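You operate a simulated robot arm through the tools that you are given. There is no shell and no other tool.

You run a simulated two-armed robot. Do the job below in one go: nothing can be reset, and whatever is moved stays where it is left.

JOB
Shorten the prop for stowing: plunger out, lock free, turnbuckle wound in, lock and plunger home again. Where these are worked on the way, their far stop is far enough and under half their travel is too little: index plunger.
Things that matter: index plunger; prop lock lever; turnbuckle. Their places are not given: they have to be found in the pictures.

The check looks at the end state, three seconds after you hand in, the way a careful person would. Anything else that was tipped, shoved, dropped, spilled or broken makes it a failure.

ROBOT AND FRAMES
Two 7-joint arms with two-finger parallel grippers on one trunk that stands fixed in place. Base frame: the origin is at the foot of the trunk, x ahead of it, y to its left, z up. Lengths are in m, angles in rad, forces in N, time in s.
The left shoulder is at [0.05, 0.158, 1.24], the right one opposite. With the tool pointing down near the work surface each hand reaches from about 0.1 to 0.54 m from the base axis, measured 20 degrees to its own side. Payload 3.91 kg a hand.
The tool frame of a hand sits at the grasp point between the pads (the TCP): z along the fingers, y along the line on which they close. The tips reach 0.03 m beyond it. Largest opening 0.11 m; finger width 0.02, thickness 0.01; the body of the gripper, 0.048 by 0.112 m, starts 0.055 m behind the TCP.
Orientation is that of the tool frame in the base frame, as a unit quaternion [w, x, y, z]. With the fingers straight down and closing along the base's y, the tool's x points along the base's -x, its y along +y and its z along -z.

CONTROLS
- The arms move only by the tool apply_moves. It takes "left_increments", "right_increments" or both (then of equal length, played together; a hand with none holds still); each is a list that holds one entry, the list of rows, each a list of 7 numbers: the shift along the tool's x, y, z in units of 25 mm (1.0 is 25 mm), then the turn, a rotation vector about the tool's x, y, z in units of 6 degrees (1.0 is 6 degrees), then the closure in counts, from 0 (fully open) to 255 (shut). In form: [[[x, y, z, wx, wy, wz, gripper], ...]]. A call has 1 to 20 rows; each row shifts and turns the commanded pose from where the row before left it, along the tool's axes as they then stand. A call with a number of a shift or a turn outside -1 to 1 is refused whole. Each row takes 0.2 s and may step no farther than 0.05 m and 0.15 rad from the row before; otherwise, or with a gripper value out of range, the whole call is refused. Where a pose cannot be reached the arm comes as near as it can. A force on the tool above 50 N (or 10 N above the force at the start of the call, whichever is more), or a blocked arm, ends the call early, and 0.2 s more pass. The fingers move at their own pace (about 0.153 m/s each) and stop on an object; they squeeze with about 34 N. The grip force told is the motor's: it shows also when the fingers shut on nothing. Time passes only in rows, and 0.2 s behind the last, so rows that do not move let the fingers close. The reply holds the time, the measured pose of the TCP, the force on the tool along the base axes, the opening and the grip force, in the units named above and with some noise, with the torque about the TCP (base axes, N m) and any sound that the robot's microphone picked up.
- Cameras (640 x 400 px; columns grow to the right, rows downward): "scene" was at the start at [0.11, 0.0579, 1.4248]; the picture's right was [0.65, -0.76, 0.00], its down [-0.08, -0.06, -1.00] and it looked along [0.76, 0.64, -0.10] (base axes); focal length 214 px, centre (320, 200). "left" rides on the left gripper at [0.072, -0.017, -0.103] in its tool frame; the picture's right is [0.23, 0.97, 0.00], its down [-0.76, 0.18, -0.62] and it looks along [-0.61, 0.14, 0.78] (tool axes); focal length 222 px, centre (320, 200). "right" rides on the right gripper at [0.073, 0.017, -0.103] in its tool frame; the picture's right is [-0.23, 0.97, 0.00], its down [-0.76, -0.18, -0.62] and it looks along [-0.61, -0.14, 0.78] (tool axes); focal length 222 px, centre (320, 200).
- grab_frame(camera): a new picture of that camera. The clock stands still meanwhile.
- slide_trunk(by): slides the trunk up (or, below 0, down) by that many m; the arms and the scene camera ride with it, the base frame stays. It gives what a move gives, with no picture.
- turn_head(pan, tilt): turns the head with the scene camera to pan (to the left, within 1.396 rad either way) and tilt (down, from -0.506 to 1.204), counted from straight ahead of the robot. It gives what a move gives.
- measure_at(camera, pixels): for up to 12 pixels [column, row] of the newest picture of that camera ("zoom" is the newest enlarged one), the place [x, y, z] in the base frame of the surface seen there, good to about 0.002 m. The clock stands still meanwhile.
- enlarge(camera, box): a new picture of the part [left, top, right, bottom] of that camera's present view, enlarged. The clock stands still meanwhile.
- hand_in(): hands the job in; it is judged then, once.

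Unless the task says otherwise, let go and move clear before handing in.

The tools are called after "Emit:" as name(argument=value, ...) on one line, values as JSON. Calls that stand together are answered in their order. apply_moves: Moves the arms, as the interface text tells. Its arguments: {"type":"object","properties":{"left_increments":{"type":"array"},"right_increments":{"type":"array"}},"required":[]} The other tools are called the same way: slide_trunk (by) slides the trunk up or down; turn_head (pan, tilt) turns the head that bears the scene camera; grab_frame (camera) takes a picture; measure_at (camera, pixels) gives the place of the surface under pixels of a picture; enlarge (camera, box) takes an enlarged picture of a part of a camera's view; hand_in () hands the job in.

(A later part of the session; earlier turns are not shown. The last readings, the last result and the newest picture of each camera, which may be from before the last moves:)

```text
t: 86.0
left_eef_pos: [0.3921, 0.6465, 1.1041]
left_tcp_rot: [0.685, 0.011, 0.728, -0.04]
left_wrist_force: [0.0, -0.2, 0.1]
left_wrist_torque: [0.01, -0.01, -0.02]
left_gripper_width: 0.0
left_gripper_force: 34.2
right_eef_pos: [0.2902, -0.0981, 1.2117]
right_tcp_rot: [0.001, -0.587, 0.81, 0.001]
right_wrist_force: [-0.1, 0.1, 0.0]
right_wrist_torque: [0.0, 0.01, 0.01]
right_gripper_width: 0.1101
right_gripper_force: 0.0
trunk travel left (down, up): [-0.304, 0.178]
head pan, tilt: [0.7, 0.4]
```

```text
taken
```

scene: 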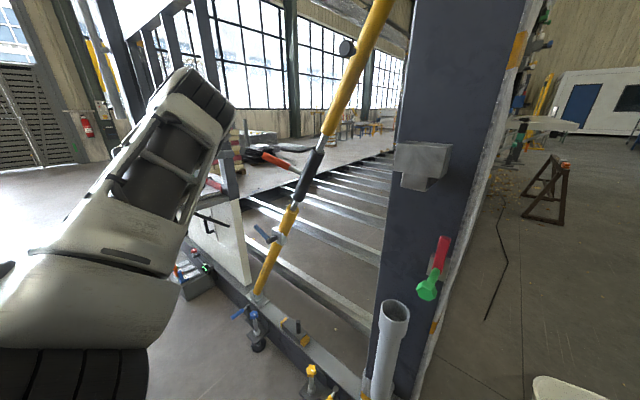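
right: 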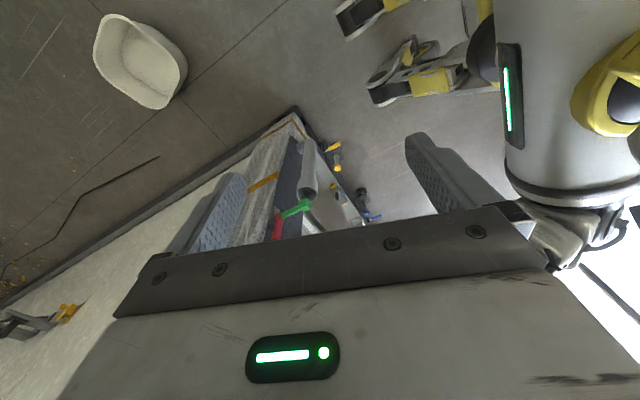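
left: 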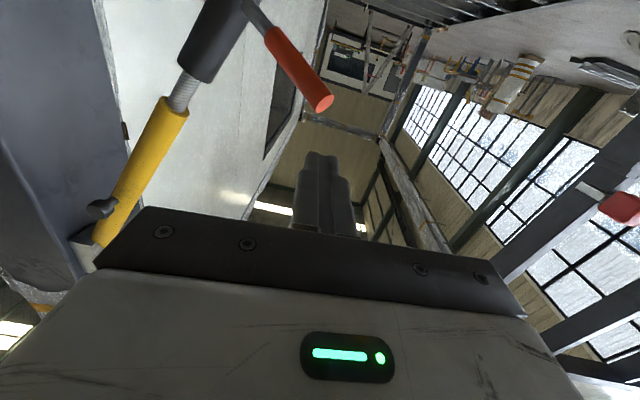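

Now both cameras see the threads clearly (scene (322,142), left (180,90)). I'll zoom in strongly on the upper and lower threads.

Emit:
enlarge(camera="scene", box=[312, 132, 332, 152])

Emit:
enlarge(camera="left", box=[165, 70, 205, 110])

Emit:
enlarge(camera="scene", box=[288, 196, 304, 212])

Emit:
enlarge(camera="scene", box=[270, 120, 350, 230])

```text
16.00 times, centred on (322, 142) of scene
```

zoom: 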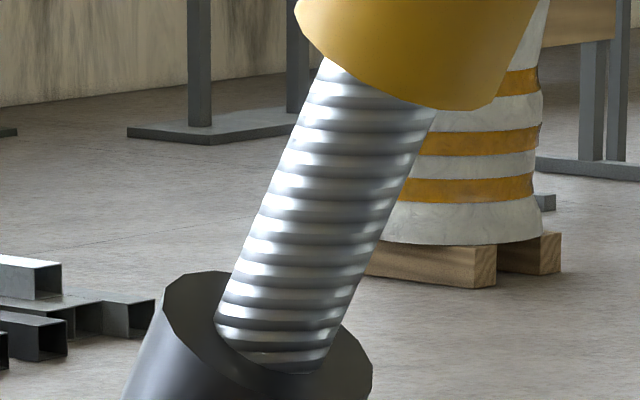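

```text
10.00 times, centred on (185, 90) of left
```

zoom: 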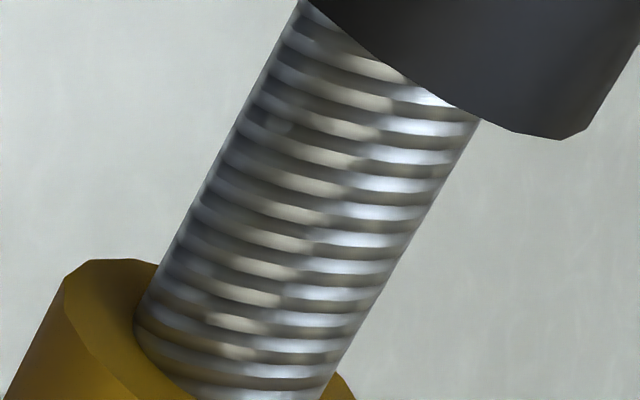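

```text
16.00 times, centred on (296, 204) of scene
```

zoom: 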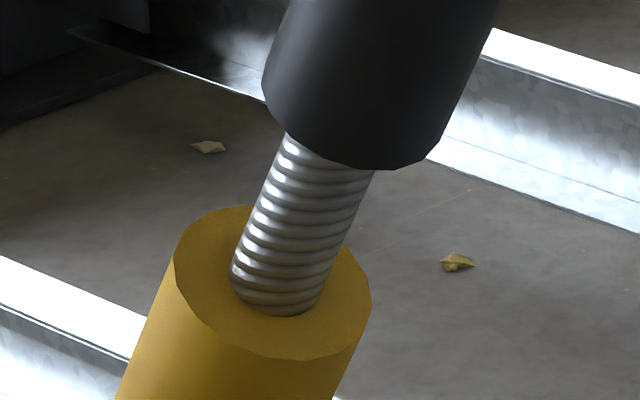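

```text
3.64 times, centred on (310, 175) of scene
```

zoom: 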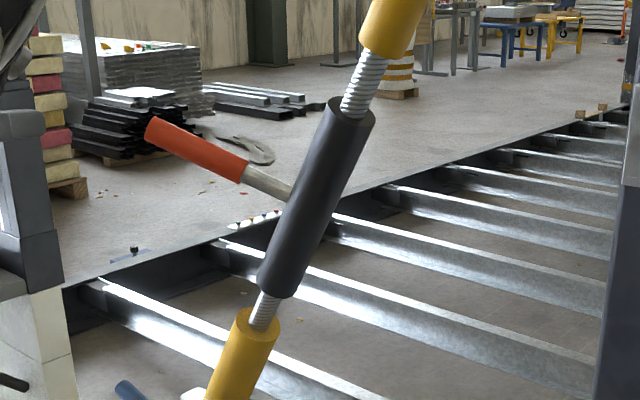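

The zooms suggest helical ridges, which matters for the winding direction. I'll zoom further on both threads to judge the handedness reliably.

Emit:
enlarge(camera="scene", box=[317, 137, 328, 147])

Emit:
enlarge(camera="scene", box=[291, 199, 300, 208])

Emit:
enlarge(camera="left", box=[172, 78, 198, 104])

```text
16.00 times, centred on (322, 142) of scene
```

zoom: 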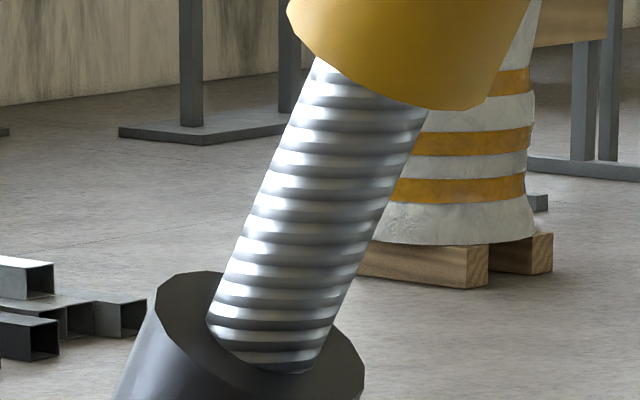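

```text
16.00 times, centred on (296, 204) of scene
```

zoom: 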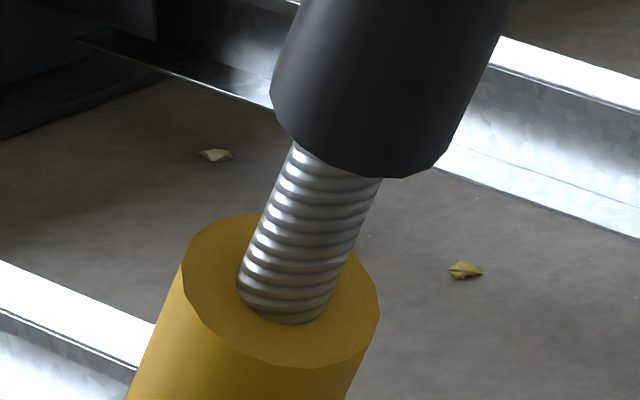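

```text
15.38 times, centred on (185, 91) of left
```

zoom: 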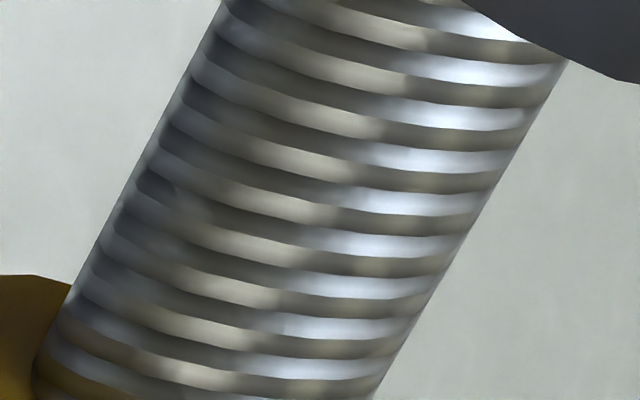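

I'll zoom where the thread enters the yellow tube; the tube face gives a true ring to compare the ridges against.

Emit:
enlarge(camera="left", box=[160, 92, 194, 120])

Emit:
enlarge(camera="scene", box=[312, 145, 326, 155])

Emit:
enlarge(camera="scene", box=[287, 203, 302, 214])

```text
14.29 times, centred on (177, 106) of left
```

zoom: 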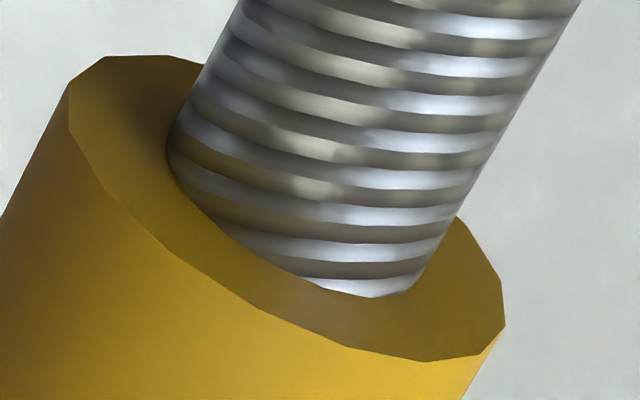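

```text
16.00 times, centred on (319, 150) of scene
```

zoom: 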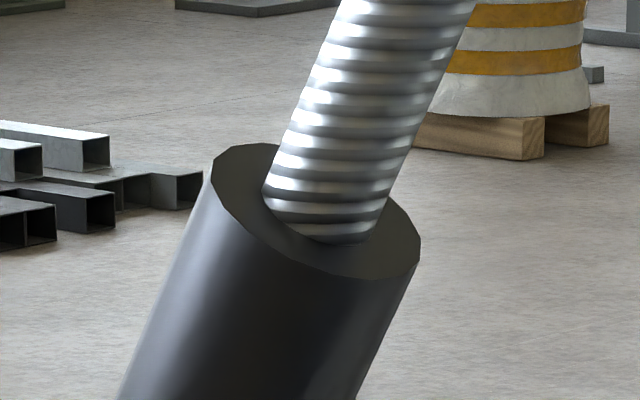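

```text
16.00 times, centred on (294, 208) of scene
```

zoom: 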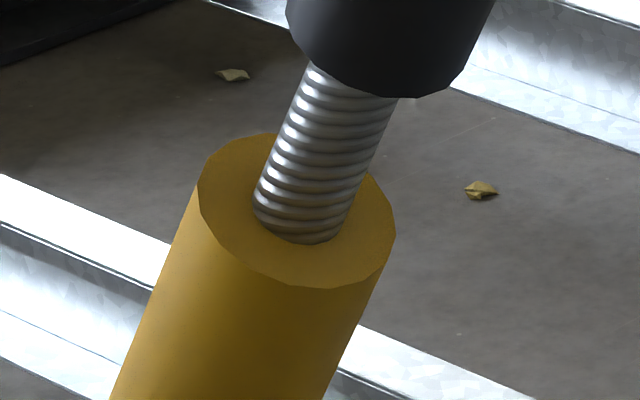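

The ridge handedness hints are ambiguous, so I'll settle it physically: bring the bar back right with a peg from its left side and see whether a stop exists at the starting angle. First raise the trunk 0.1 m and re-aim the hand steeply down.

Emit:
slide_trunk(by=0.1)

Emit:
apply_moves(left_increments=[[[0, 0, 0, -0.402, 0.857, -0.154, 255], [0, 0, 0, -0.402, 0.857, -0.154, 255], [0, 0, 0, -0.402, 0.857, -0.154, 255], [0, 0, 0, -0.402, 0.857, -0.154, 255], [0, 0, 0, -0.402, 0.857, -0.154, 255], [0, 0, 0, -0.402, 0.857, -0.154, 255], [0, 0, 0, -0.402, 0.857, -0.154, 255], [0, 0, 0, -0.402, 0.857, -0.154, 255], [0, 0, 0, -0.402, 0.857, -0.154, 255], [0, 0, 0, 0, 0, 0, 255]]])

Emit:
grab_frame(camera="left")

Emit:
grab_frame(camera="scene")

```text
t: 87.3
left_eef_pos: [0.3911, 0.6453, 1.2052]
left_tcp_rot: [0.684, 0.011, 0.728, -0.041]
left_wrist_force: [-0.3, 1.1, -0.9]
left_wrist_torque: [-0.03, 0.0, 0.01]
left_gripper_width: 0.0001
left_gripper_force: 33.7
right_eef_pos: [0.2904, -0.0982, 1.3116]
right_tcp_rot: [0.0, -0.586, 0.81, 0.001]
right_wrist_force: [0.5, -0.3, 0.6]
right_wrist_torque: [0.01, -0.03, -0.01]
right_gripper_width: 0.1103
right_gripper_force: 0.1
trunk travel left (down, up): [-0.404, 0.078]
head pan, tilt: [0.7, 0.4]
```

```text
t: 89.5
left_eef_pos: [0.3909, 0.6461, 1.205]
left_tcp_rot: [0.331, -0.15, 0.93, 0.053]
left_wrist_force: [-0.1, 0.3, 0.2]
left_wrist_torque: [-0.03, -0.01, -0.04]
left_gripper_width: 0.0
left_gripper_force: 33.6
right_eef_pos: [0.2893, -0.0958, 1.3109]
right_tcp_rot: [0.001, -0.587, 0.81, 0.0]
right_wrist_force: [-0.6, -0.6, 0.1]
right_wrist_torque: [0.04, 0.0, -0.02]
right_gripper_width: 0.1101
right_gripper_force: 0.1
trunk travel left (down, up): [-0.404, 0.078]
head pan, tilt: [0.7, 0.4]
```

```text
taken
```

left: 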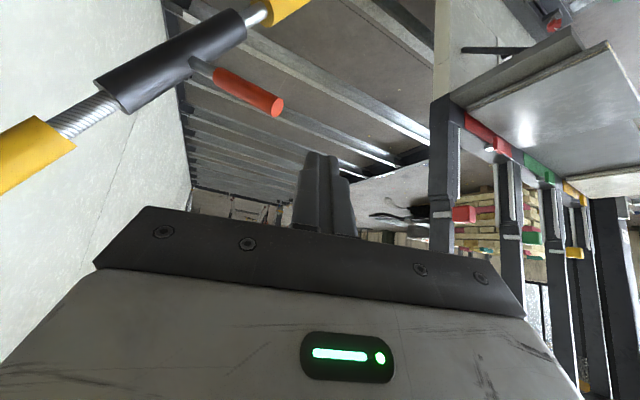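

```text
taken
```

scene: 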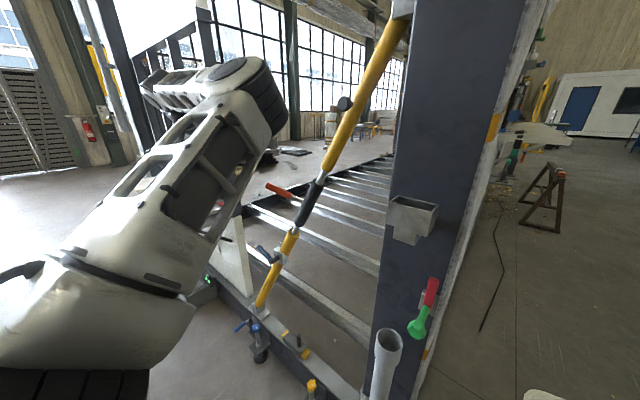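

The bar shows in the left view from (205,70) to its tip (278,105). I'll move to just above its far (left) side.

Emit:
apply_moves(left_increments=[[[-0.37, -0.51, 0.92, 0, 0, 0, 255], [-0.37, -0.51, 0.92, 0, 0, 0, 255], [-0.37, -0.51, 0.92, 0, 0, 0, 255], [-0.37, -0.51, 0.92, 0, 0, 0, 255], [-0.37, -0.51, 0.92, 0, 0, 0, 255], [0, 0, 0, 0, 0, 0, 255]]])

Emit:
grab_frame(camera="left")

Emit:
measure_at(camera="left", pixels=[[325, 150], [330, 160], [320, 220], [340, 200]])

```text
t: 91.0
left_eef_pos: [0.5154, 0.6189, 1.1412]
left_tcp_rot: [0.331, -0.151, 0.93, 0.054]
left_wrist_force: [-0.2, 0.6, -0.2]
left_wrist_torque: [0.04, 0.0, 0.02]
left_gripper_width: 0.0
left_gripper_force: 34.3
right_eef_pos: [0.2901, -0.0985, 1.3114]
right_tcp_rot: [0.0, -0.586, 0.81, 0.001]
right_wrist_force: [0.2, -0.2, -0.3]
right_wrist_torque: [-0.03, -0.01, -0.02]
right_gripper_width: 0.1102
right_gripper_force: 0.1
trunk travel left (down, up): [-0.404, 0.078]
head pan, tilt: [0.7, 0.4]
```

```text
taken
```

left: 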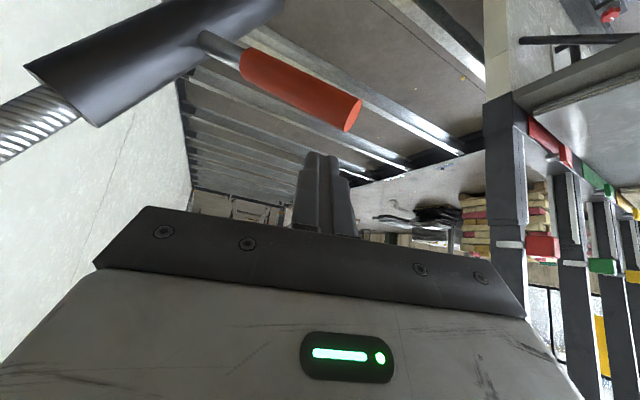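

```text
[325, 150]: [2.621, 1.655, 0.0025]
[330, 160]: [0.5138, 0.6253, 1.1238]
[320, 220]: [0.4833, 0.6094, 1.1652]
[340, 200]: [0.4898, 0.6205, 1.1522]
```

Positioned above the bar's far side; descending 80 mm along the fingers, then I'll pull it back toward the robot.

Emit:
apply_moves(left_increments=[[[0, 0, 0.8, 0, 0, 0, 255], [0, 0, 0.8, 0, 0, 0, 255], [0, 0, 0.8, 0, 0, 0, 255], [0, 0, 0.8, 0, 0, 0, 255], [0, 0, 0, 0, 0, 0, 255]]])

Emit:
grab_frame(camera="left")

```text
t: 92.2
left_eef_pos: [0.5638, 0.6354, 1.0824]
left_tcp_rot: [0.331, -0.15, 0.93, 0.054]
left_wrist_force: [-0.4, -0.4, 0.6]
left_wrist_torque: [-0.01, -0.01, 0.01]
left_gripper_width: 0.0
left_gripper_force: 34.1
right_eef_pos: [0.2903, -0.0979, 1.3111]
right_tcp_rot: [0.0, -0.586, 0.81, 0.001]
right_wrist_force: [0.6, 0.2, 0.0]
right_wrist_torque: [0.02, 0.0, -0.02]
right_gripper_width: 0.1098
right_gripper_force: 0.0
trunk travel left (down, up): [-0.404, 0.078]
head pan, tilt: [0.7, 0.4]
```

```text
taken
```

left: 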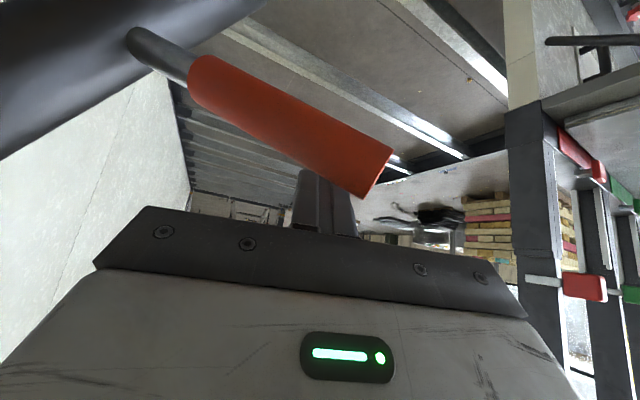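

The peg is behind the bar. Pulling it back along its arc now.

Emit:
apply_moves(left_increments=[[[0.58, -0.083, -0.29, 0, 0, 0, 255], [0.58, -0.083, -0.29, 0, 0, 0, 255], [0.58, -0.083, -0.29, 0, 0, 0, 255], [0.61, -0.23, -0.215, 0, 0, 0, 255], [0.61, -0.23, -0.215, 0, 0, 0, 255], [0.57, -0.37, -0.105, 0, 0, 0, 255], [0.57, -0.37, -0.105, 0, 0, 0, 255], [0, 0, 0, 0, 0, 0, 255]]])

Emit:
grab_frame(camera="left")

```text
t: 94.0
left_eef_pos: [0.4759, 0.5663, 1.046]
left_tcp_rot: [0.331, -0.149, 0.93, 0.053]
left_wrist_force: [-0.6, 0.0, -0.4]
left_wrist_torque: [-0.02, 0.0, 0.0]
left_gripper_width: 0.0
left_gripper_force: 33.6
right_eef_pos: [0.2901, -0.0981, 1.3121]
right_tcp_rot: [0.001, -0.587, 0.81, 0.001]
right_wrist_force: [0.6, 0.6, -1.0]
right_wrist_torque: [0.01, -0.01, 0.03]
right_gripper_width: 0.1101
right_gripper_force: 0.1
trunk travel left (down, up): [-0.404, 0.078]
head pan, tilt: [0.7, 0.4]
```

```text
taken
```

left: 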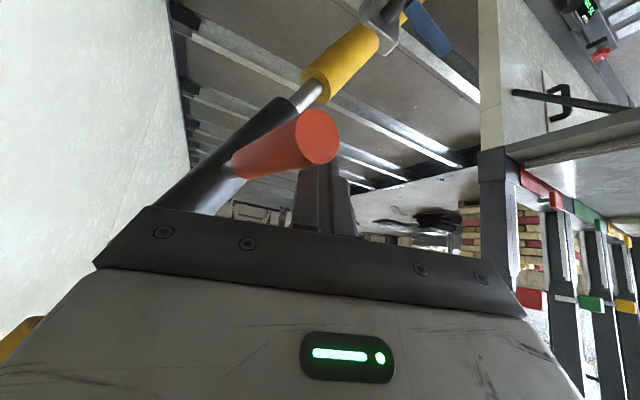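

The bar follows (tip now at (320,138)). Continue right toward its start angle.

Emit:
apply_moves(left_increments=[[[0.49, -0.485, 0.01, 0, 0, 0, 255], [0.49, -0.485, 0.01, 0, 0, 0, 255], [0.375, -0.565, 0.12, 0, 0, 0, 255], [0.375, -0.565, 0.12, 0, 0, 0, 255], [0, 0, 0, 0, 0, 0, 255]]])

Emit:
grab_frame(camera="left")

Emit:
apply_moves(left_increments=[[[0.105, -0.262, 0.092, 0, 0, 0, 255], [0.105, -0.262, 0.092, 0, 0, 0, 255], [0, 0, 0, 0, 0, 0, 255]]])

Emit:
apply_moves(left_increments=[[[0.105, -0.262, 0.092, 0, 0, 0, 255], [0.105, -0.262, 0.092, 0, 0, 0, 255], [0, 0, 0, 0, 0, 0, 255]]])

Emit:
grab_frame(camera="left")

```text
t: 95.2
left_eef_pos: [0.4649, 0.5089, 1.0156]
left_tcp_rot: [0.33, -0.15, 0.93, 0.053]
left_wrist_force: [0.5, 0.5, 0.0]
left_wrist_torque: [0.03, 0.04, 0.01]
left_gripper_width: 0.0001
left_gripper_force: 33.8
right_eef_pos: [0.2905, -0.098, 1.312]
right_tcp_rot: [0.001, -0.586, 0.81, 0.0]
right_wrist_force: [-0.2, -1.2, 0.7]
right_wrist_torque: [0.01, 0.01, -0.01]
right_gripper_width: 0.1102
right_gripper_force: 0.1
trunk travel left (down, up): [-0.404, 0.078]
head pan, tilt: [0.7, 0.4]
```

```text
taken
```

left: 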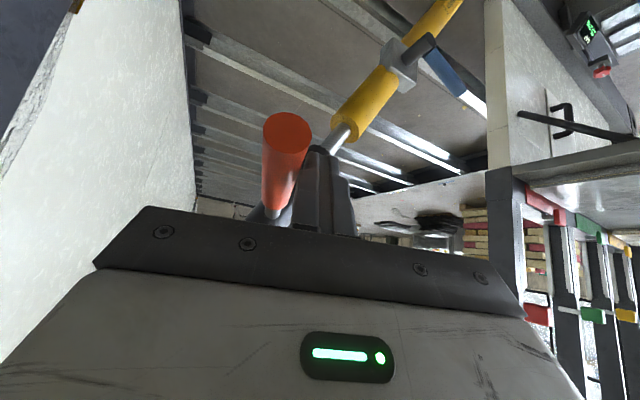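

```text
t: 96.0
left_eef_pos: [0.4684, 0.4955, 1.0078]
left_tcp_rot: [0.332, -0.15, 0.93, 0.054]
left_wrist_force: [0.2, 0.3, 1.2]
left_wrist_torque: [-0.01, 0.0, -0.03]
left_gripper_width: 0.0
left_gripper_force: 34.4
right_eef_pos: [0.29, -0.0998, 1.3119]
right_tcp_rot: [0.001, -0.586, 0.81, 0.0]
right_wrist_force: [-0.1, 0.7, 0.2]
right_wrist_torque: [-0.02, 0.02, 0.0]
right_gripper_width: 0.1103
right_gripper_force: 0.1
trunk travel left (down, up): [-0.404, 0.078]
head pan, tilt: [0.7, 0.4]
```

```text
t: 96.8
left_eef_pos: [0.4728, 0.4822, 1.0018]
left_tcp_rot: [0.33, -0.15, 0.93, 0.053]
left_wrist_force: [1.4, 1.6, -0.2]
left_wrist_torque: [0.03, 0.01, 0.05]
left_gripper_width: 0.0
left_gripper_force: 33.3
right_eef_pos: [0.2904, -0.0984, 1.3113]
right_tcp_rot: [0.001, -0.587, 0.81, 0.0]
right_wrist_force: [-0.1, -0.4, 0.2]
right_wrist_torque: [0.0, 0.02, 0.0]
right_gripper_width: 0.1096
right_gripper_force: 0.1
trunk travel left (down, up): [-0.404, 0.078]
head pan, tilt: [0.7, 0.4]
```

```text
taken
```

left: 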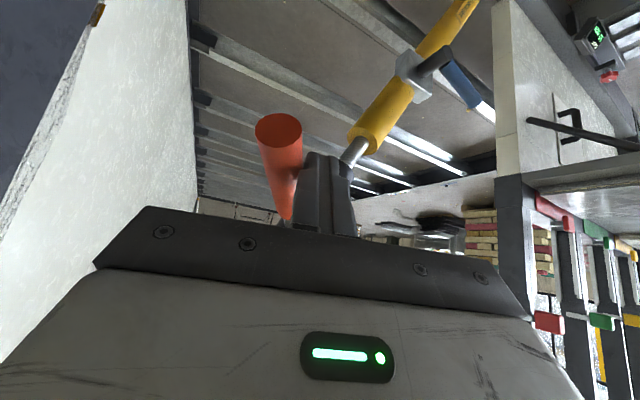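

Now near the start angle with no resistance. Measure the bar's present direction before continuing right.

Emit:
measure_at(camera="left", pixels=[[278, 130], [280, 160], [284, 190], [287, 208]])

Emit:
apply_moves(left_increments=[[[0.0475, -0.245, 0.118, 0, 0, 0, 255], [0.0475, -0.245, 0.118, 0, 0, 0, 255], [0, 0, 0, 0, 0, 0, 255]]])

Emit:
apply_moves(left_increments=[[[0.0475, -0.245, 0.118, 0, 0, 0, 255], [0.0475, -0.245, 0.118, 0, 0, 0, 255], [0, 0, 0, 0, 0, 0, 255]]])

Emit:
grab_frame(camera="left")

```text
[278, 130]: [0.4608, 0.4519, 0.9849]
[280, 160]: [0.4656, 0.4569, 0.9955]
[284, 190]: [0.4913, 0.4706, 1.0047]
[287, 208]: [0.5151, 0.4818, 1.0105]
```

```text
t: 97.5
left_eef_pos: [0.4789, 0.4726, 0.9973]
left_tcp_rot: [0.331, -0.15, 0.93, 0.053]
left_wrist_force: [0.6, 3.3, -0.2]
left_wrist_torque: [0.06, -0.01, 0.07]
left_gripper_width: 0.0
left_gripper_force: 33.8
right_eef_pos: [0.291, -0.0972, 1.3119]
right_tcp_rot: [0.0, -0.586, 0.81, 0.0]
right_wrist_force: [-0.2, -0.3, 0.4]
right_wrist_torque: [0.01, 0.03, 0.01]
right_gripper_width: 0.1099
right_gripper_force: 0.0
trunk travel left (down, up): [-0.404, 0.078]
head pan, tilt: [0.7, 0.4]
```

```text
t: 98.3
left_eef_pos: [0.4835, 0.4605, 0.9881]
left_tcp_rot: [0.331, -0.15, 0.93, 0.053]
left_wrist_force: [0.3, 3.7, -1.7]
left_wrist_torque: [0.04, -0.01, 0.08]
left_gripper_width: 0.0001
left_gripper_force: 33.8
right_eef_pos: [0.2911, -0.0983, 1.3114]
right_tcp_rot: [0.0, -0.586, 0.81, 0.0]
right_wrist_force: [0.1, 0.5, 0.4]
right_wrist_torque: [-0.02, 0.03, 0.02]
right_gripper_width: 0.11
right_gripper_force: 0.0
trunk travel left (down, up): [-0.404, 0.078]
head pan, tilt: [0.7, 0.4]
```

```text
taken
```

left: 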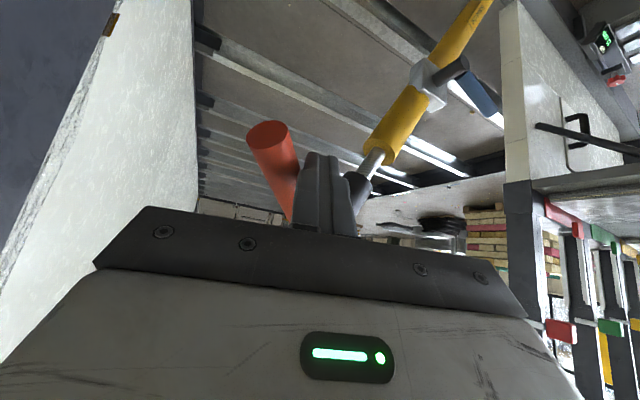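

The bar went past its starting angle to the right without any stop, so both directions are open and direction matters. I'll keep turning right and watch for a stop and for gap changes.

Emit:
apply_moves(left_increments=[[[-0.04, -0.57, 0.35, 0, 0, 0, 255], [-0.04, -0.57, 0.35, 0, 0, 0, 255], [-0.19, -0.52, 0.41, 0, 0, 0, 255], [-0.19, -0.52, 0.41, 0, 0, 0, 255], [0, 0, 0, 0, 0, 0, 255]]])

Emit:
grab_frame(camera="left")

Emit:
grab_frame(camera="scene")

```text
t: 99.2
left_eef_pos: [0.5107, 0.4388, 0.9696]
left_tcp_rot: [0.323, -0.163, 0.93, 0.068]
left_wrist_force: [-11.7, 4.9, 1.7]
left_wrist_torque: [0.02, 0.01, 0.12]
left_gripper_width: 0.0
left_gripper_force: 34.2
right_eef_pos: [0.2926, -0.0993, 1.3094]
right_tcp_rot: [-0.001, -0.586, 0.81, 0.002]
right_wrist_force: [0.7, 0.0, 0.2]
right_wrist_torque: [0.01, 0.07, -0.02]
right_gripper_width: 0.1099
right_gripper_force: 0.1
trunk travel left (down, up): [-0.404, 0.078]
head pan, tilt: [0.7, 0.4]
stopped in row 4 (left hand): the force on the tool passed its limit at 57 N (the readings are from after the stop); the commanded pose is now the measured one
```

```text
taken
```

left: 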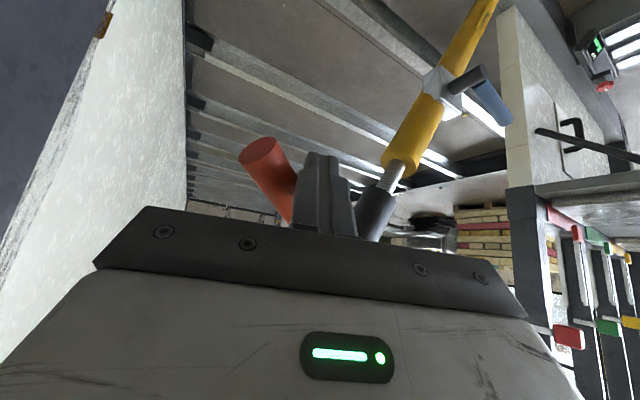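

```text
taken
```

scene: 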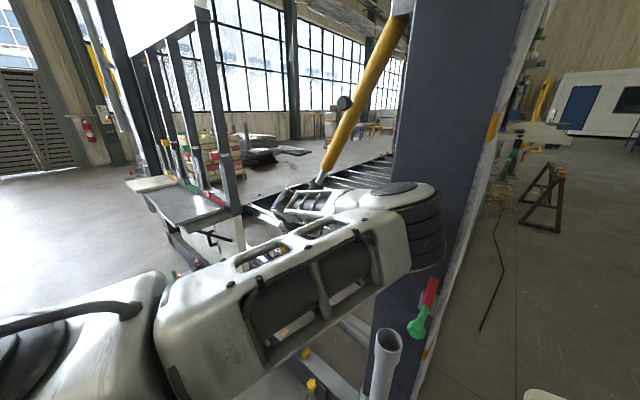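

It stopped at 57 N. I'll measure the bar's angle and the elbow's clearance to the post.

Emit:
measure_at(camera="left", pixels=[[262, 155], [270, 175], [280, 195], [288, 210]])

Emit:
measure_at(camera="scene", pixels=[[400, 200], [430, 215], [435, 240], [410, 270], [440, 260]])

Emit:
enlarge(camera="left", box=[220, 80, 440, 240])

```text
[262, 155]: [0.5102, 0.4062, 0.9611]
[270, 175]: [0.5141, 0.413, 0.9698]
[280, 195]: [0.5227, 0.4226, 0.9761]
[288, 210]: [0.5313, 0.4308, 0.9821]
```

```text
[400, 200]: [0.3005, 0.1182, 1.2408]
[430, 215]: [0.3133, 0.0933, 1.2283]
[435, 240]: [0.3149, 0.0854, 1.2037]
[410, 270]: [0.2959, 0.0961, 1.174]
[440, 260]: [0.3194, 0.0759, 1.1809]
```

```text
2.50 times, centred on (330, 160) of left
```

zoom: 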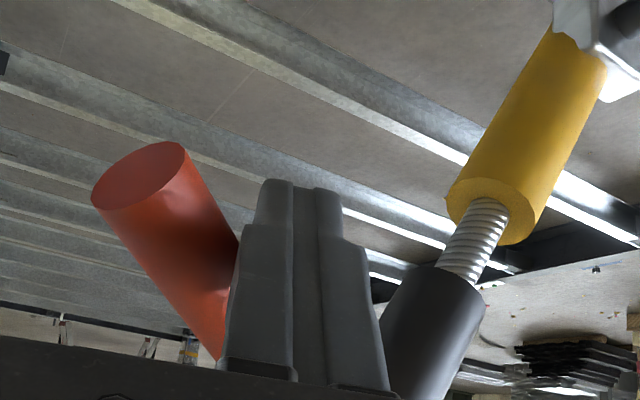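

The bar is at about +56° and blocked: so the range is about −59°…+56° (≈2 rad), starting 28° from the right stop. I'll measure the lower gap here precisely to compare with the other end.

Emit:
measure_at(camera="zoom", pixels=[[485, 205], [478, 220], [470, 240], [462, 255], [455, 268], [445, 285], [450, 190], [505, 245], [420, 270], [480, 290]])

Emit:
apply_moves(left_increments=[[[-0.05, -0.13, 0.1, 0, 0, 0, 255], [-0.05, -0.13, 0.1, 0, 0, 0, 255], [0, 0, 0, 0, 0, 0, 255]]])

```text
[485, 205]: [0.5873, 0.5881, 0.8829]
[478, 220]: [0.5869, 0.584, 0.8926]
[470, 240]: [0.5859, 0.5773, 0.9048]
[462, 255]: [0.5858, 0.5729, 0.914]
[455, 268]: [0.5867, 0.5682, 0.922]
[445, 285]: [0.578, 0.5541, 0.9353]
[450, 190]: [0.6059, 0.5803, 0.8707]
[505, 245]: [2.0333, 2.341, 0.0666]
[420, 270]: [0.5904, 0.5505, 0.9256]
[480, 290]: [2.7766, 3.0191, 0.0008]
```

```text
t: 100.0
left_eef_pos: [0.5109, 0.4388, 0.9685]
left_tcp_rot: [0.325, -0.169, 0.928, 0.07]
left_wrist_force: [-32.3, 17.7, 5.7]
left_wrist_torque: [-0.03, -0.06, 0.11]
left_gripper_width: 0.0001
left_gripper_force: 34.0
right_eef_pos: [0.2843, -0.0965, 1.3134]
right_tcp_rot: [0.001, -0.586, 0.81, 0.0]
right_wrist_force: [-1.0, 0.9, -0.2]
right_wrist_torque: [0.01, 0.01, -0.02]
right_gripper_width: 0.1097
right_gripper_force: 0.1
trunk travel left (down, up): [-0.404, 0.078]
head pan, tilt: [0.7, 0.4]
```

Pushing again confirms a hard stop at +56° (−32 N reaction). To see which end is "in", I'll withdraw and compare the thread gaps at this stop with the reference zooms from the other stop, from the identical camera pose.

Emit:
apply_moves(left_increments=[[[0.1, 0.4, -0.2, 0, 0, 0, 255], [0, 0.1, -0.9, 0, 0, 0, 255], [0, 0, -0.9, 0, 0, 0, 255], [0, 0, -0.9, 0, 0, 0, 255], [0, 0, -0.9, 0, 0, 0, 255], [-0.49, 0.91, -0.4, 0, 0, 0, 255], [-0.49, 0.91, -0.4, 0, 0, 0, 255], [-0.49, 0.91, -0.4, 0, 0, 0, 255], [-0.49, 0.91, -0.4, 0, 0, 0, 255], [-0.49, 0.91, -0.4, 0, 0, 0, 255], [-0.49, 0.91, -0.4, 0, 0, 0, 255], [-0.49, 0.91, -0.4, 0, 0, 0, 255], [-0.49, 0.91, -0.4, 0, 0, 0, 255], [0, 0, 0, 0, 0, 0, 255]]])

Emit:
grab_frame(camera="scene")

```text
t: 103.0
left_eef_pos: [0.4196, 0.5995, 1.1686]
left_tcp_rot: [0.326, -0.16, 0.93, 0.064]
left_wrist_force: [0.6, 0.8, -0.6]
left_wrist_torque: [0.0, 0.0, -0.02]
left_gripper_width: 0.0
left_gripper_force: 33.6
right_eef_pos: [0.2905, -0.098, 1.3111]
right_tcp_rot: [0.001, -0.586, 0.811, 0.001]
right_wrist_force: [-0.6, 0.4, 1.0]
right_wrist_torque: [-0.01, 0.02, 0.01]
right_gripper_width: 0.1099
right_gripper_force: 0.0
trunk travel left (down, up): [-0.404, 0.078]
head pan, tilt: [0.7, 0.4]
```

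```text
taken
```

scene: 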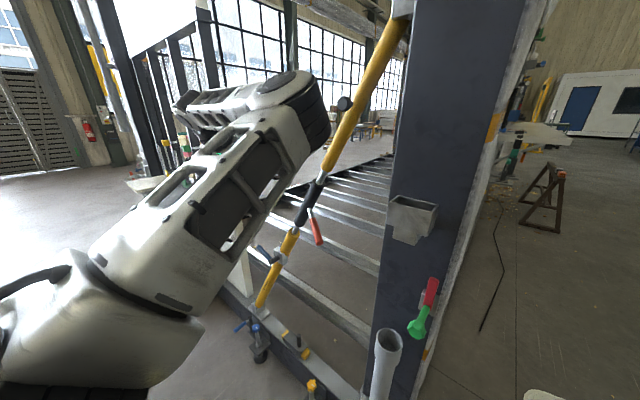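

Only the elbow still hides the upper gap. I'll finish re-posing the hand as before and bring the trunk back to the reference height.

Emit:
apply_moves(left_increments=[[[-0.17, 0.7, -0.47, 0, 0, 0, 255], [-0.17, 0.7, -0.47, 0, 0, 0, 255], [-0.17, 0.7, -0.47, 0, 0, 0, 255], [0, 0, 0, 0.402, -0.857, 0.154, 255], [0, 0, 0, 0.402, -0.857, 0.154, 255], [0, 0, 0, 0.402, -0.857, 0.154, 255], [0, 0, 0, 0.402, -0.857, 0.154, 255], [0, 0, 0, 0.402, -0.857, 0.154, 255], [0, 0, 0, 0.402, -0.857, 0.154, 255], [0, 0, 0, 0.402, -0.857, 0.154, 255], [0, 0, 0, 0.402, -0.857, 0.154, 255], [0, 0, 0, 0.402, -0.857, 0.154, 255], [0, 0, 0, 0, 0, 0, 255]]])

Emit:
slide_trunk(by=-0.1)

Emit:
grab_frame(camera="scene")

Emit:
enlarge(camera="scene", box=[312, 132, 332, 152])

Emit:
enlarge(camera="scene", box=[288, 196, 304, 212])

Emit:
enlarge(camera="scene", box=[270, 120, 350, 230])

```text
t: 105.8
left_eef_pos: [0.3904, 0.6453, 1.2027]
left_tcp_rot: [0.681, 0.005, 0.732, -0.026]
left_wrist_force: [-0.5, 0.3, -0.3]
left_wrist_torque: [0.04, 0.01, 0.01]
left_gripper_width: 0.0
left_gripper_force: 34.0
right_eef_pos: [0.2912, -0.0984, 1.311]
right_tcp_rot: [0.001, -0.587, 0.81, 0.0]
right_wrist_force: [0.0, 0.1, -0.3]
right_wrist_torque: [0.02, -0.01, 0.03]
right_gripper_width: 0.1099
right_gripper_force: 0.1
trunk travel left (down, up): [-0.404, 0.078]
head pan, tilt: [0.7, 0.4]
```

```text
t: 107.2
left_eef_pos: [0.3924, 0.6446, 1.1016]
left_tcp_rot: [0.681, 0.005, 0.732, -0.026]
left_wrist_force: [-0.1, 0.1, 0.3]
left_wrist_torque: [-0.03, -0.03, -0.02]
left_gripper_width: 0.0003
left_gripper_force: 34.5
right_eef_pos: [0.2901, -0.0977, 1.2117]
right_tcp_rot: [0.001, -0.586, 0.81, 0.001]
right_wrist_force: [0.2, -0.5, 0.6]
right_wrist_torque: [0.0, 0.05, 0.0]
right_gripper_width: 0.1099
right_gripper_force: 0.1
trunk travel left (down, up): [-0.304, 0.178]
head pan, tilt: [0.7, 0.4]
```

```text
taken
```

scene: 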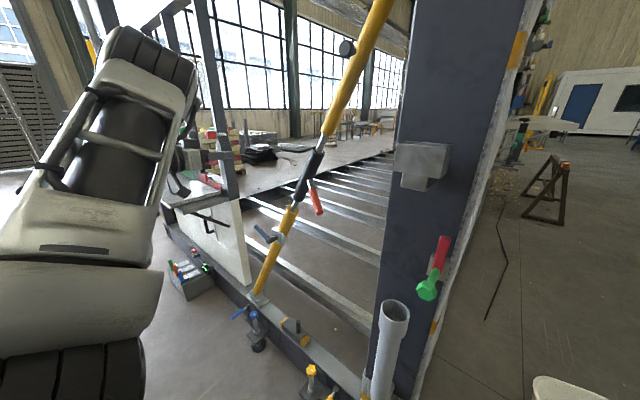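

```text
16.00 times, centred on (322, 142) of scene
```

zoom: 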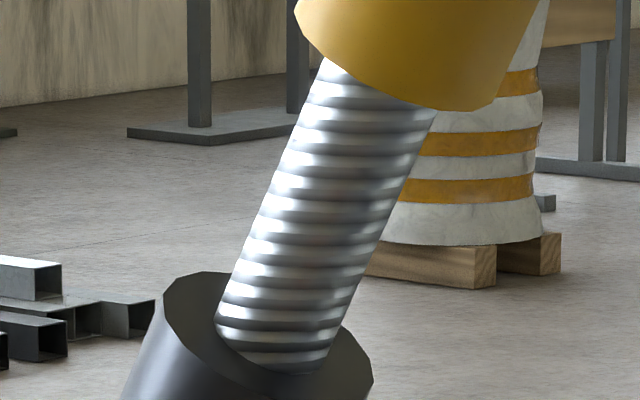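

```text
16.00 times, centred on (296, 204) of scene
```

zoom: 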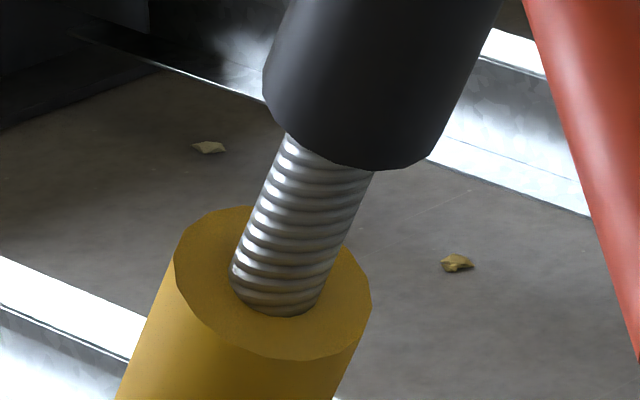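

```text
3.64 times, centred on (310, 175) of scene
```

zoom: 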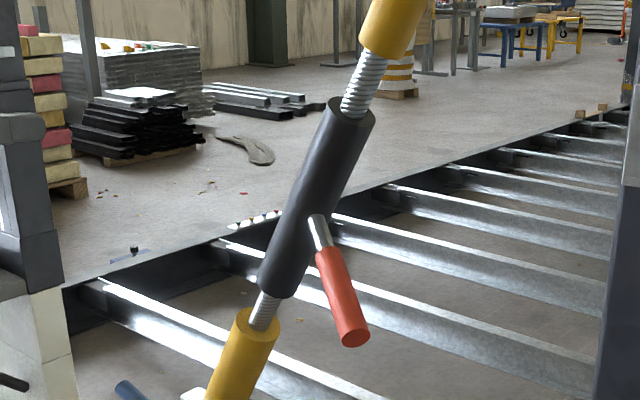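

The 16x zooms at both stops are identical: the rods don't move, so only the thread's handedness can tell the winding direction. The upper thread looked right-handed; I'll pitch the left hand down to get a close view of the lower thread too.

Emit:
apply_moves(left_increments=[[[0, 0, 0, 0, 1, 0, 255], [0, 0, 0, 0, 1, 0, 255], [0, 0, 0, 0, 1, 0, 255], [0, 0, 0, 0, 1, 0, 255], [0, 0, 0, 0, 1, 0, 255], [0, 0, 0, 0, 1, 0, 255], [0, 0, 0, 0, 1, 0, 255], [0, 0, 0, 0, 0, 0, 255]]])

Emit:
grab_frame(camera="left")

```text
t: 109.0
left_eef_pos: [0.3907, 0.6465, 1.1028]
left_tcp_rot: [0.372, 0.015, 0.928, -0.023]
left_wrist_force: [0.3, 0.2, 0.3]
left_wrist_torque: [-0.01, 0.01, 0.01]
left_gripper_width: 0.0001
left_gripper_force: 33.5
right_eef_pos: [0.289, -0.0979, 1.2112]
right_tcp_rot: [0.001, -0.586, 0.81, 0.001]
right_wrist_force: [0.7, 0.3, 0.2]
right_wrist_torque: [-0.02, 0.02, 0.01]
right_gripper_width: 0.11
right_gripper_force: 0.1
trunk travel left (down, up): [-0.304, 0.178]
head pan, tilt: [0.7, 0.4]
```

```text
taken
```

left: 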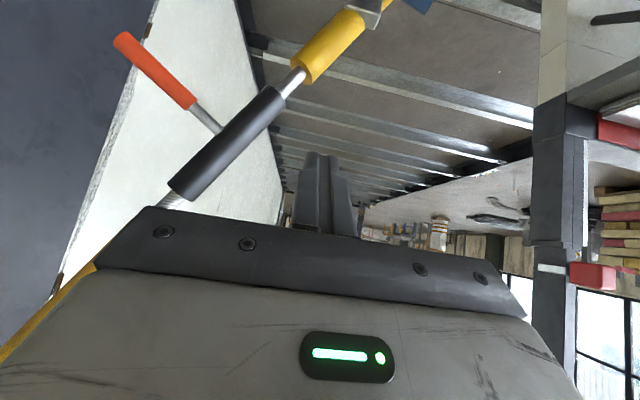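

The lower thread is at (290,82) and the upper near (172,198) in the left view. Zooming on both plus the label on the lower tube.

Emit:
enlarge(camera="left", box=[272, 64, 308, 100])

Emit:
enlarge(camera="left", box=[155, 180, 195, 215])

Emit:
enlarge(camera="scene", box=[255, 225, 295, 300])

Emit:
enlarge(camera="scene", box=[290, 150, 325, 205])

```text
11.11 times, centred on (290, 82) of left
```

zoom: 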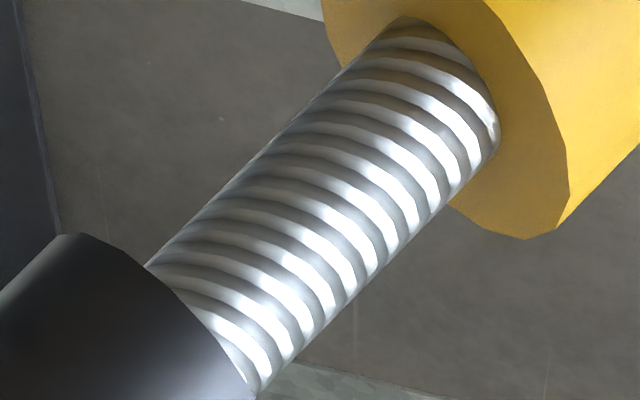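

```text
11.43 times, centred on (175, 198) of left
```

zoom: 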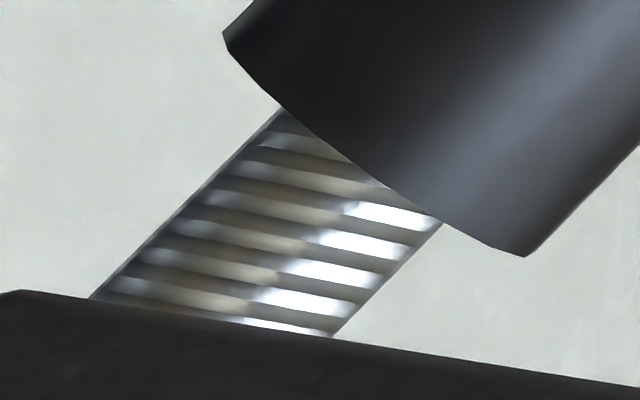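

```text
5.33 times, centred on (275, 262) of scene
```

zoom: 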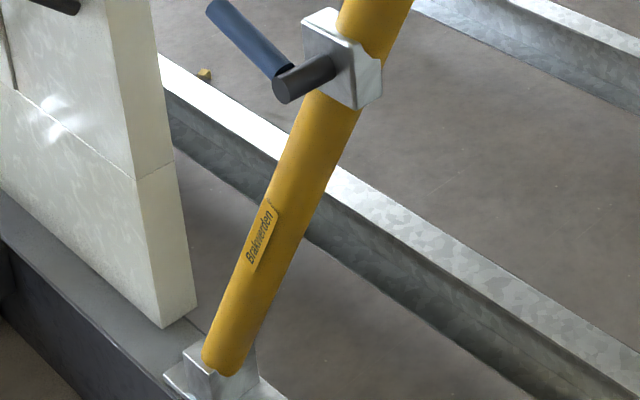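

```text
7.27 times, centred on (308, 178) of scene
```

zoom: 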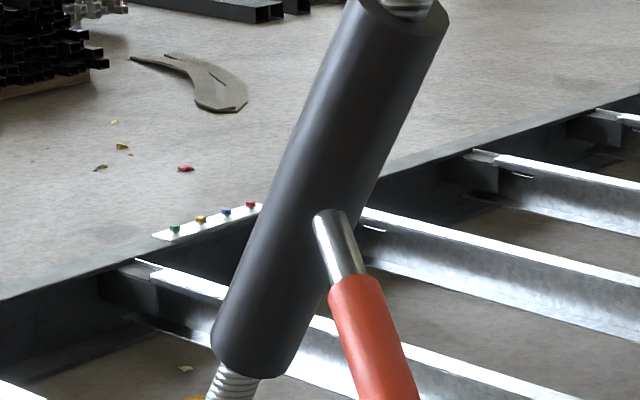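

The label is only a brand name. I need the lower thread's handedness clearly, so I'll zoom harder on it.

Emit:
enlarge(camera="left", box=[281, 72, 303, 94])

Emit:
enlarge(camera="left", box=[288, 66, 308, 84])

Emit:
enlarge(camera="left", box=[274, 82, 294, 100])

```text
16.00 times, centred on (292, 83) of left
```

zoom: 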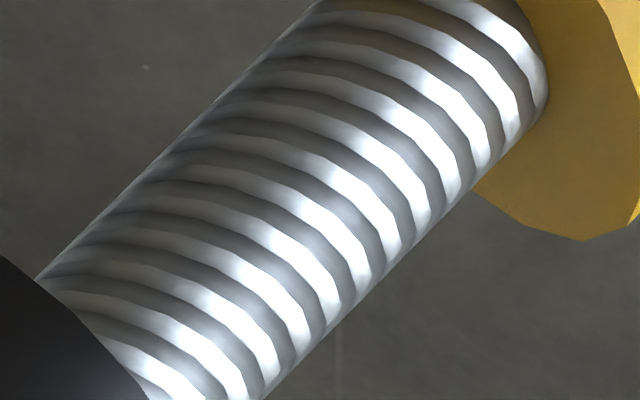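

```text
16.00 times, centred on (298, 75) of left
```

zoom: 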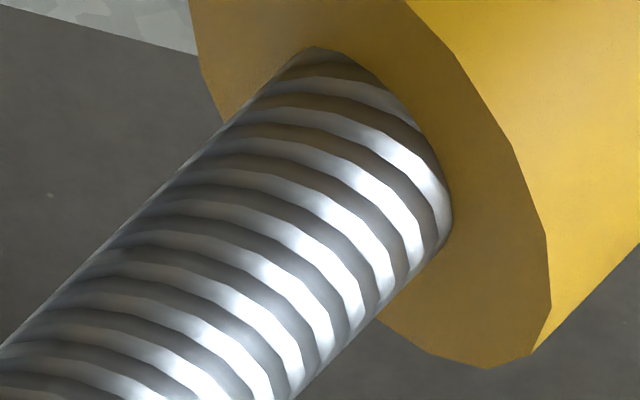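

```text
16.00 times, centred on (284, 91) of left
```

zoom: 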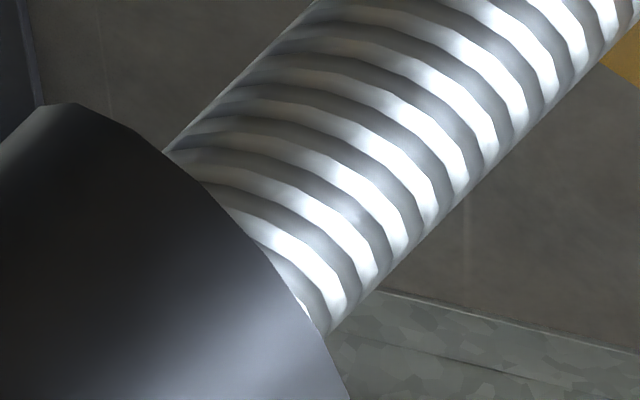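

Both threads show the same right-hand pattern (decorative), so they don't tell a direction; but the ranges (about −0.5 rad right slack, +1.5 rad left working travel from the start) point to the left stop as the wound-in end, which is also clockwise seen from above. I'll bring the bar back left: raise the trunk 0.1 m, re-aim, and go behind the bar on its right side.

Emit:
slide_trunk(by=0.1)

Emit:
apply_moves(left_increments=[[[0, 0, 0, -0.636, 0.172, -0.607, 255], [0, 0, 0, -0.636, 0.172, -0.607, 255], [0, 0, 0, -0.636, 0.172, -0.607, 255], [0, 0, 0, -0.636, 0.172, -0.607, 255], [0.28, -0.97, 0.4, 0, 0, 0, 255], [0.28, -0.97, 0.4, 0, 0, 0, 255], [0.28, -0.97, 0.4, 0, 0, 0, 255], [0.28, -0.97, 0.4, 0, 0, 0, 255], [0.28, -0.97, 0.4, 0, 0, 0, 255], [0.28, -0.97, 0.4, 0, 0, 0, 255], [0.28, -0.97, 0.4, 0, 0, 0, 255], [0.28, -0.97, 0.4, 0, 0, 0, 255], [0, 0, 0, 0, 0, 0, 255]]])

Emit:
grab_frame(camera="left")

```text
t: 110.3
left_eef_pos: [0.3908, 0.6448, 1.2022]
left_tcp_rot: [0.373, 0.014, 0.928, -0.022]
left_wrist_force: [-0.8, 0.1, -0.4]
left_wrist_torque: [0.0, 0.01, 0.02]
left_gripper_width: 0.0
left_gripper_force: 33.8
right_eef_pos: [0.2899, -0.0987, 1.3121]
right_tcp_rot: [0.0, -0.586, 0.81, 0.0]
right_wrist_force: [0.6, -0.3, 0.1]
right_wrist_torque: [0.01, 0.0, 0.0]
right_gripper_width: 0.1102
right_gripper_force: 0.1
trunk travel left (down, up): [-0.404, 0.078]
head pan, tilt: [0.7, 0.4]
```

```text
t: 113.1
left_eef_pos: [0.4594, 0.4611, 1.1031]
left_tcp_rot: [0.333, -0.152, 0.929, 0.054]
left_wrist_force: [-1.2, -0.6, -0.3]
left_wrist_torque: [-0.01, -0.03, -0.02]
left_gripper_width: 0.0
left_gripper_force: 34.3
right_eef_pos: [0.2893, -0.0976, 1.3116]
right_tcp_rot: [0.001, -0.586, 0.81, 0.001]
right_wrist_force: [0.1, -0.1, 0.2]
right_wrist_torque: [-0.02, 0.0, -0.01]
right_gripper_width: 0.11
right_gripper_force: 0.0
trunk travel left (down, up): [-0.404, 0.078]
head pan, tilt: [0.7, 0.4]
```

```text
taken
```

left: 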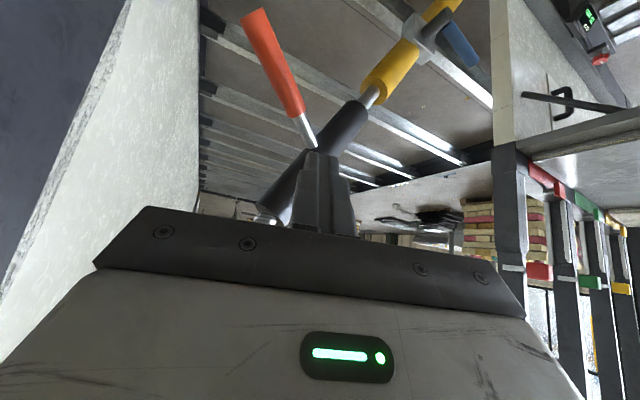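

Bar visible from (312,145) to (255,20). Continue right to the pre-descent spot beyond it.

Emit:
apply_moves(left_increments=[[[0.317, -0.99, 0.52, 0, 0, 0, 255], [0.317, -0.99, 0.52, 0, 0, 0, 255], [0.317, -0.99, 0.52, 0, 0, 0, 255], [0, 0, 0, 0, 0, 0, 255]]])

Emit:
grab_frame(camera="left")

Emit:
measure_at(camera="left", pixels=[[322, 160], [335, 165]])

```text
t: 114.1
left_eef_pos: [0.4866, 0.3984, 1.0556]
left_tcp_rot: [0.33, -0.156, 0.929, 0.053]
left_wrist_force: [-0.3, -0.4, -0.3]
left_wrist_torque: [-0.01, 0.04, -0.01]
left_gripper_width: 0.0
left_gripper_force: 33.5
right_eef_pos: [0.2901, -0.0982, 1.3117]
right_tcp_rot: [0.001, -0.586, 0.81, 0.001]
right_wrist_force: [0.6, -0.4, -0.3]
right_wrist_torque: [-0.03, -0.02, 0.01]
right_gripper_width: 0.1099
right_gripper_force: 0.1
trunk travel left (down, up): [-0.404, 0.078]
head pan, tilt: [0.7, 0.4]
```

```text
taken
```

left: 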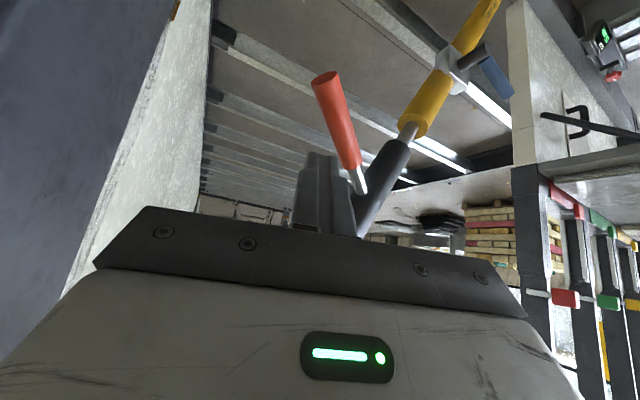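

```text
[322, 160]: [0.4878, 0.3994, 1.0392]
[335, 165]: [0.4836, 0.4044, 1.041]
```

The bar (tip (325,80)) is now to the left of the fingers. I'll descend beside its right/far side.

Emit:
apply_moves(left_increments=[[[0, -0.15, 0.9, 0, 0, 0, 255], [0, -0.15, 0.9, 0, 0, 0, 255], [0, 0, 0.95, 0, 0, 0, 255], [0, 0, 0.95, 0, 0, 0, 255], [0, 0, 0.95, 0, 0, 0, 255], [0, 0, 0, 0, 0, 0, 255]]])

Emit:
grab_frame(camera="left")

```text
t: 115.5
left_eef_pos: [0.5629, 0.4117, 0.9674]
left_tcp_rot: [0.332, -0.151, 0.93, 0.054]
left_wrist_force: [-0.8, -0.5, -0.7]
left_wrist_torque: [-0.01, -0.03, -0.04]
left_gripper_width: 0.0
left_gripper_force: 34.1
right_eef_pos: [0.2904, -0.0979, 1.3127]
right_tcp_rot: [0.001, -0.586, 0.81, 0.0]
right_wrist_force: [0.3, -0.2, -0.7]
right_wrist_torque: [0.02, 0.0, 0.02]
right_gripper_width: 0.1102
right_gripper_force: 0.0
trunk travel left (down, up): [-0.404, 0.078]
head pan, tilt: [0.7, 0.4]
```

```text
taken
```

left: 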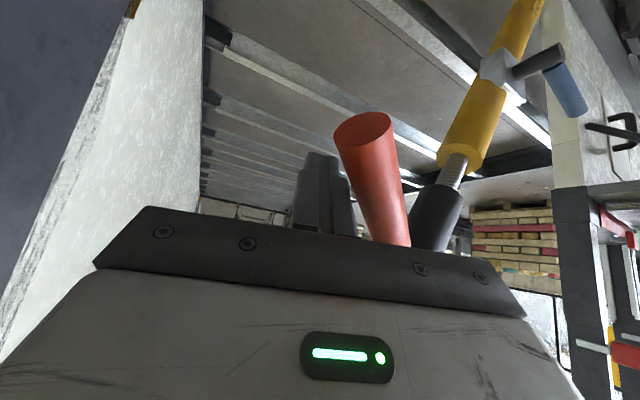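

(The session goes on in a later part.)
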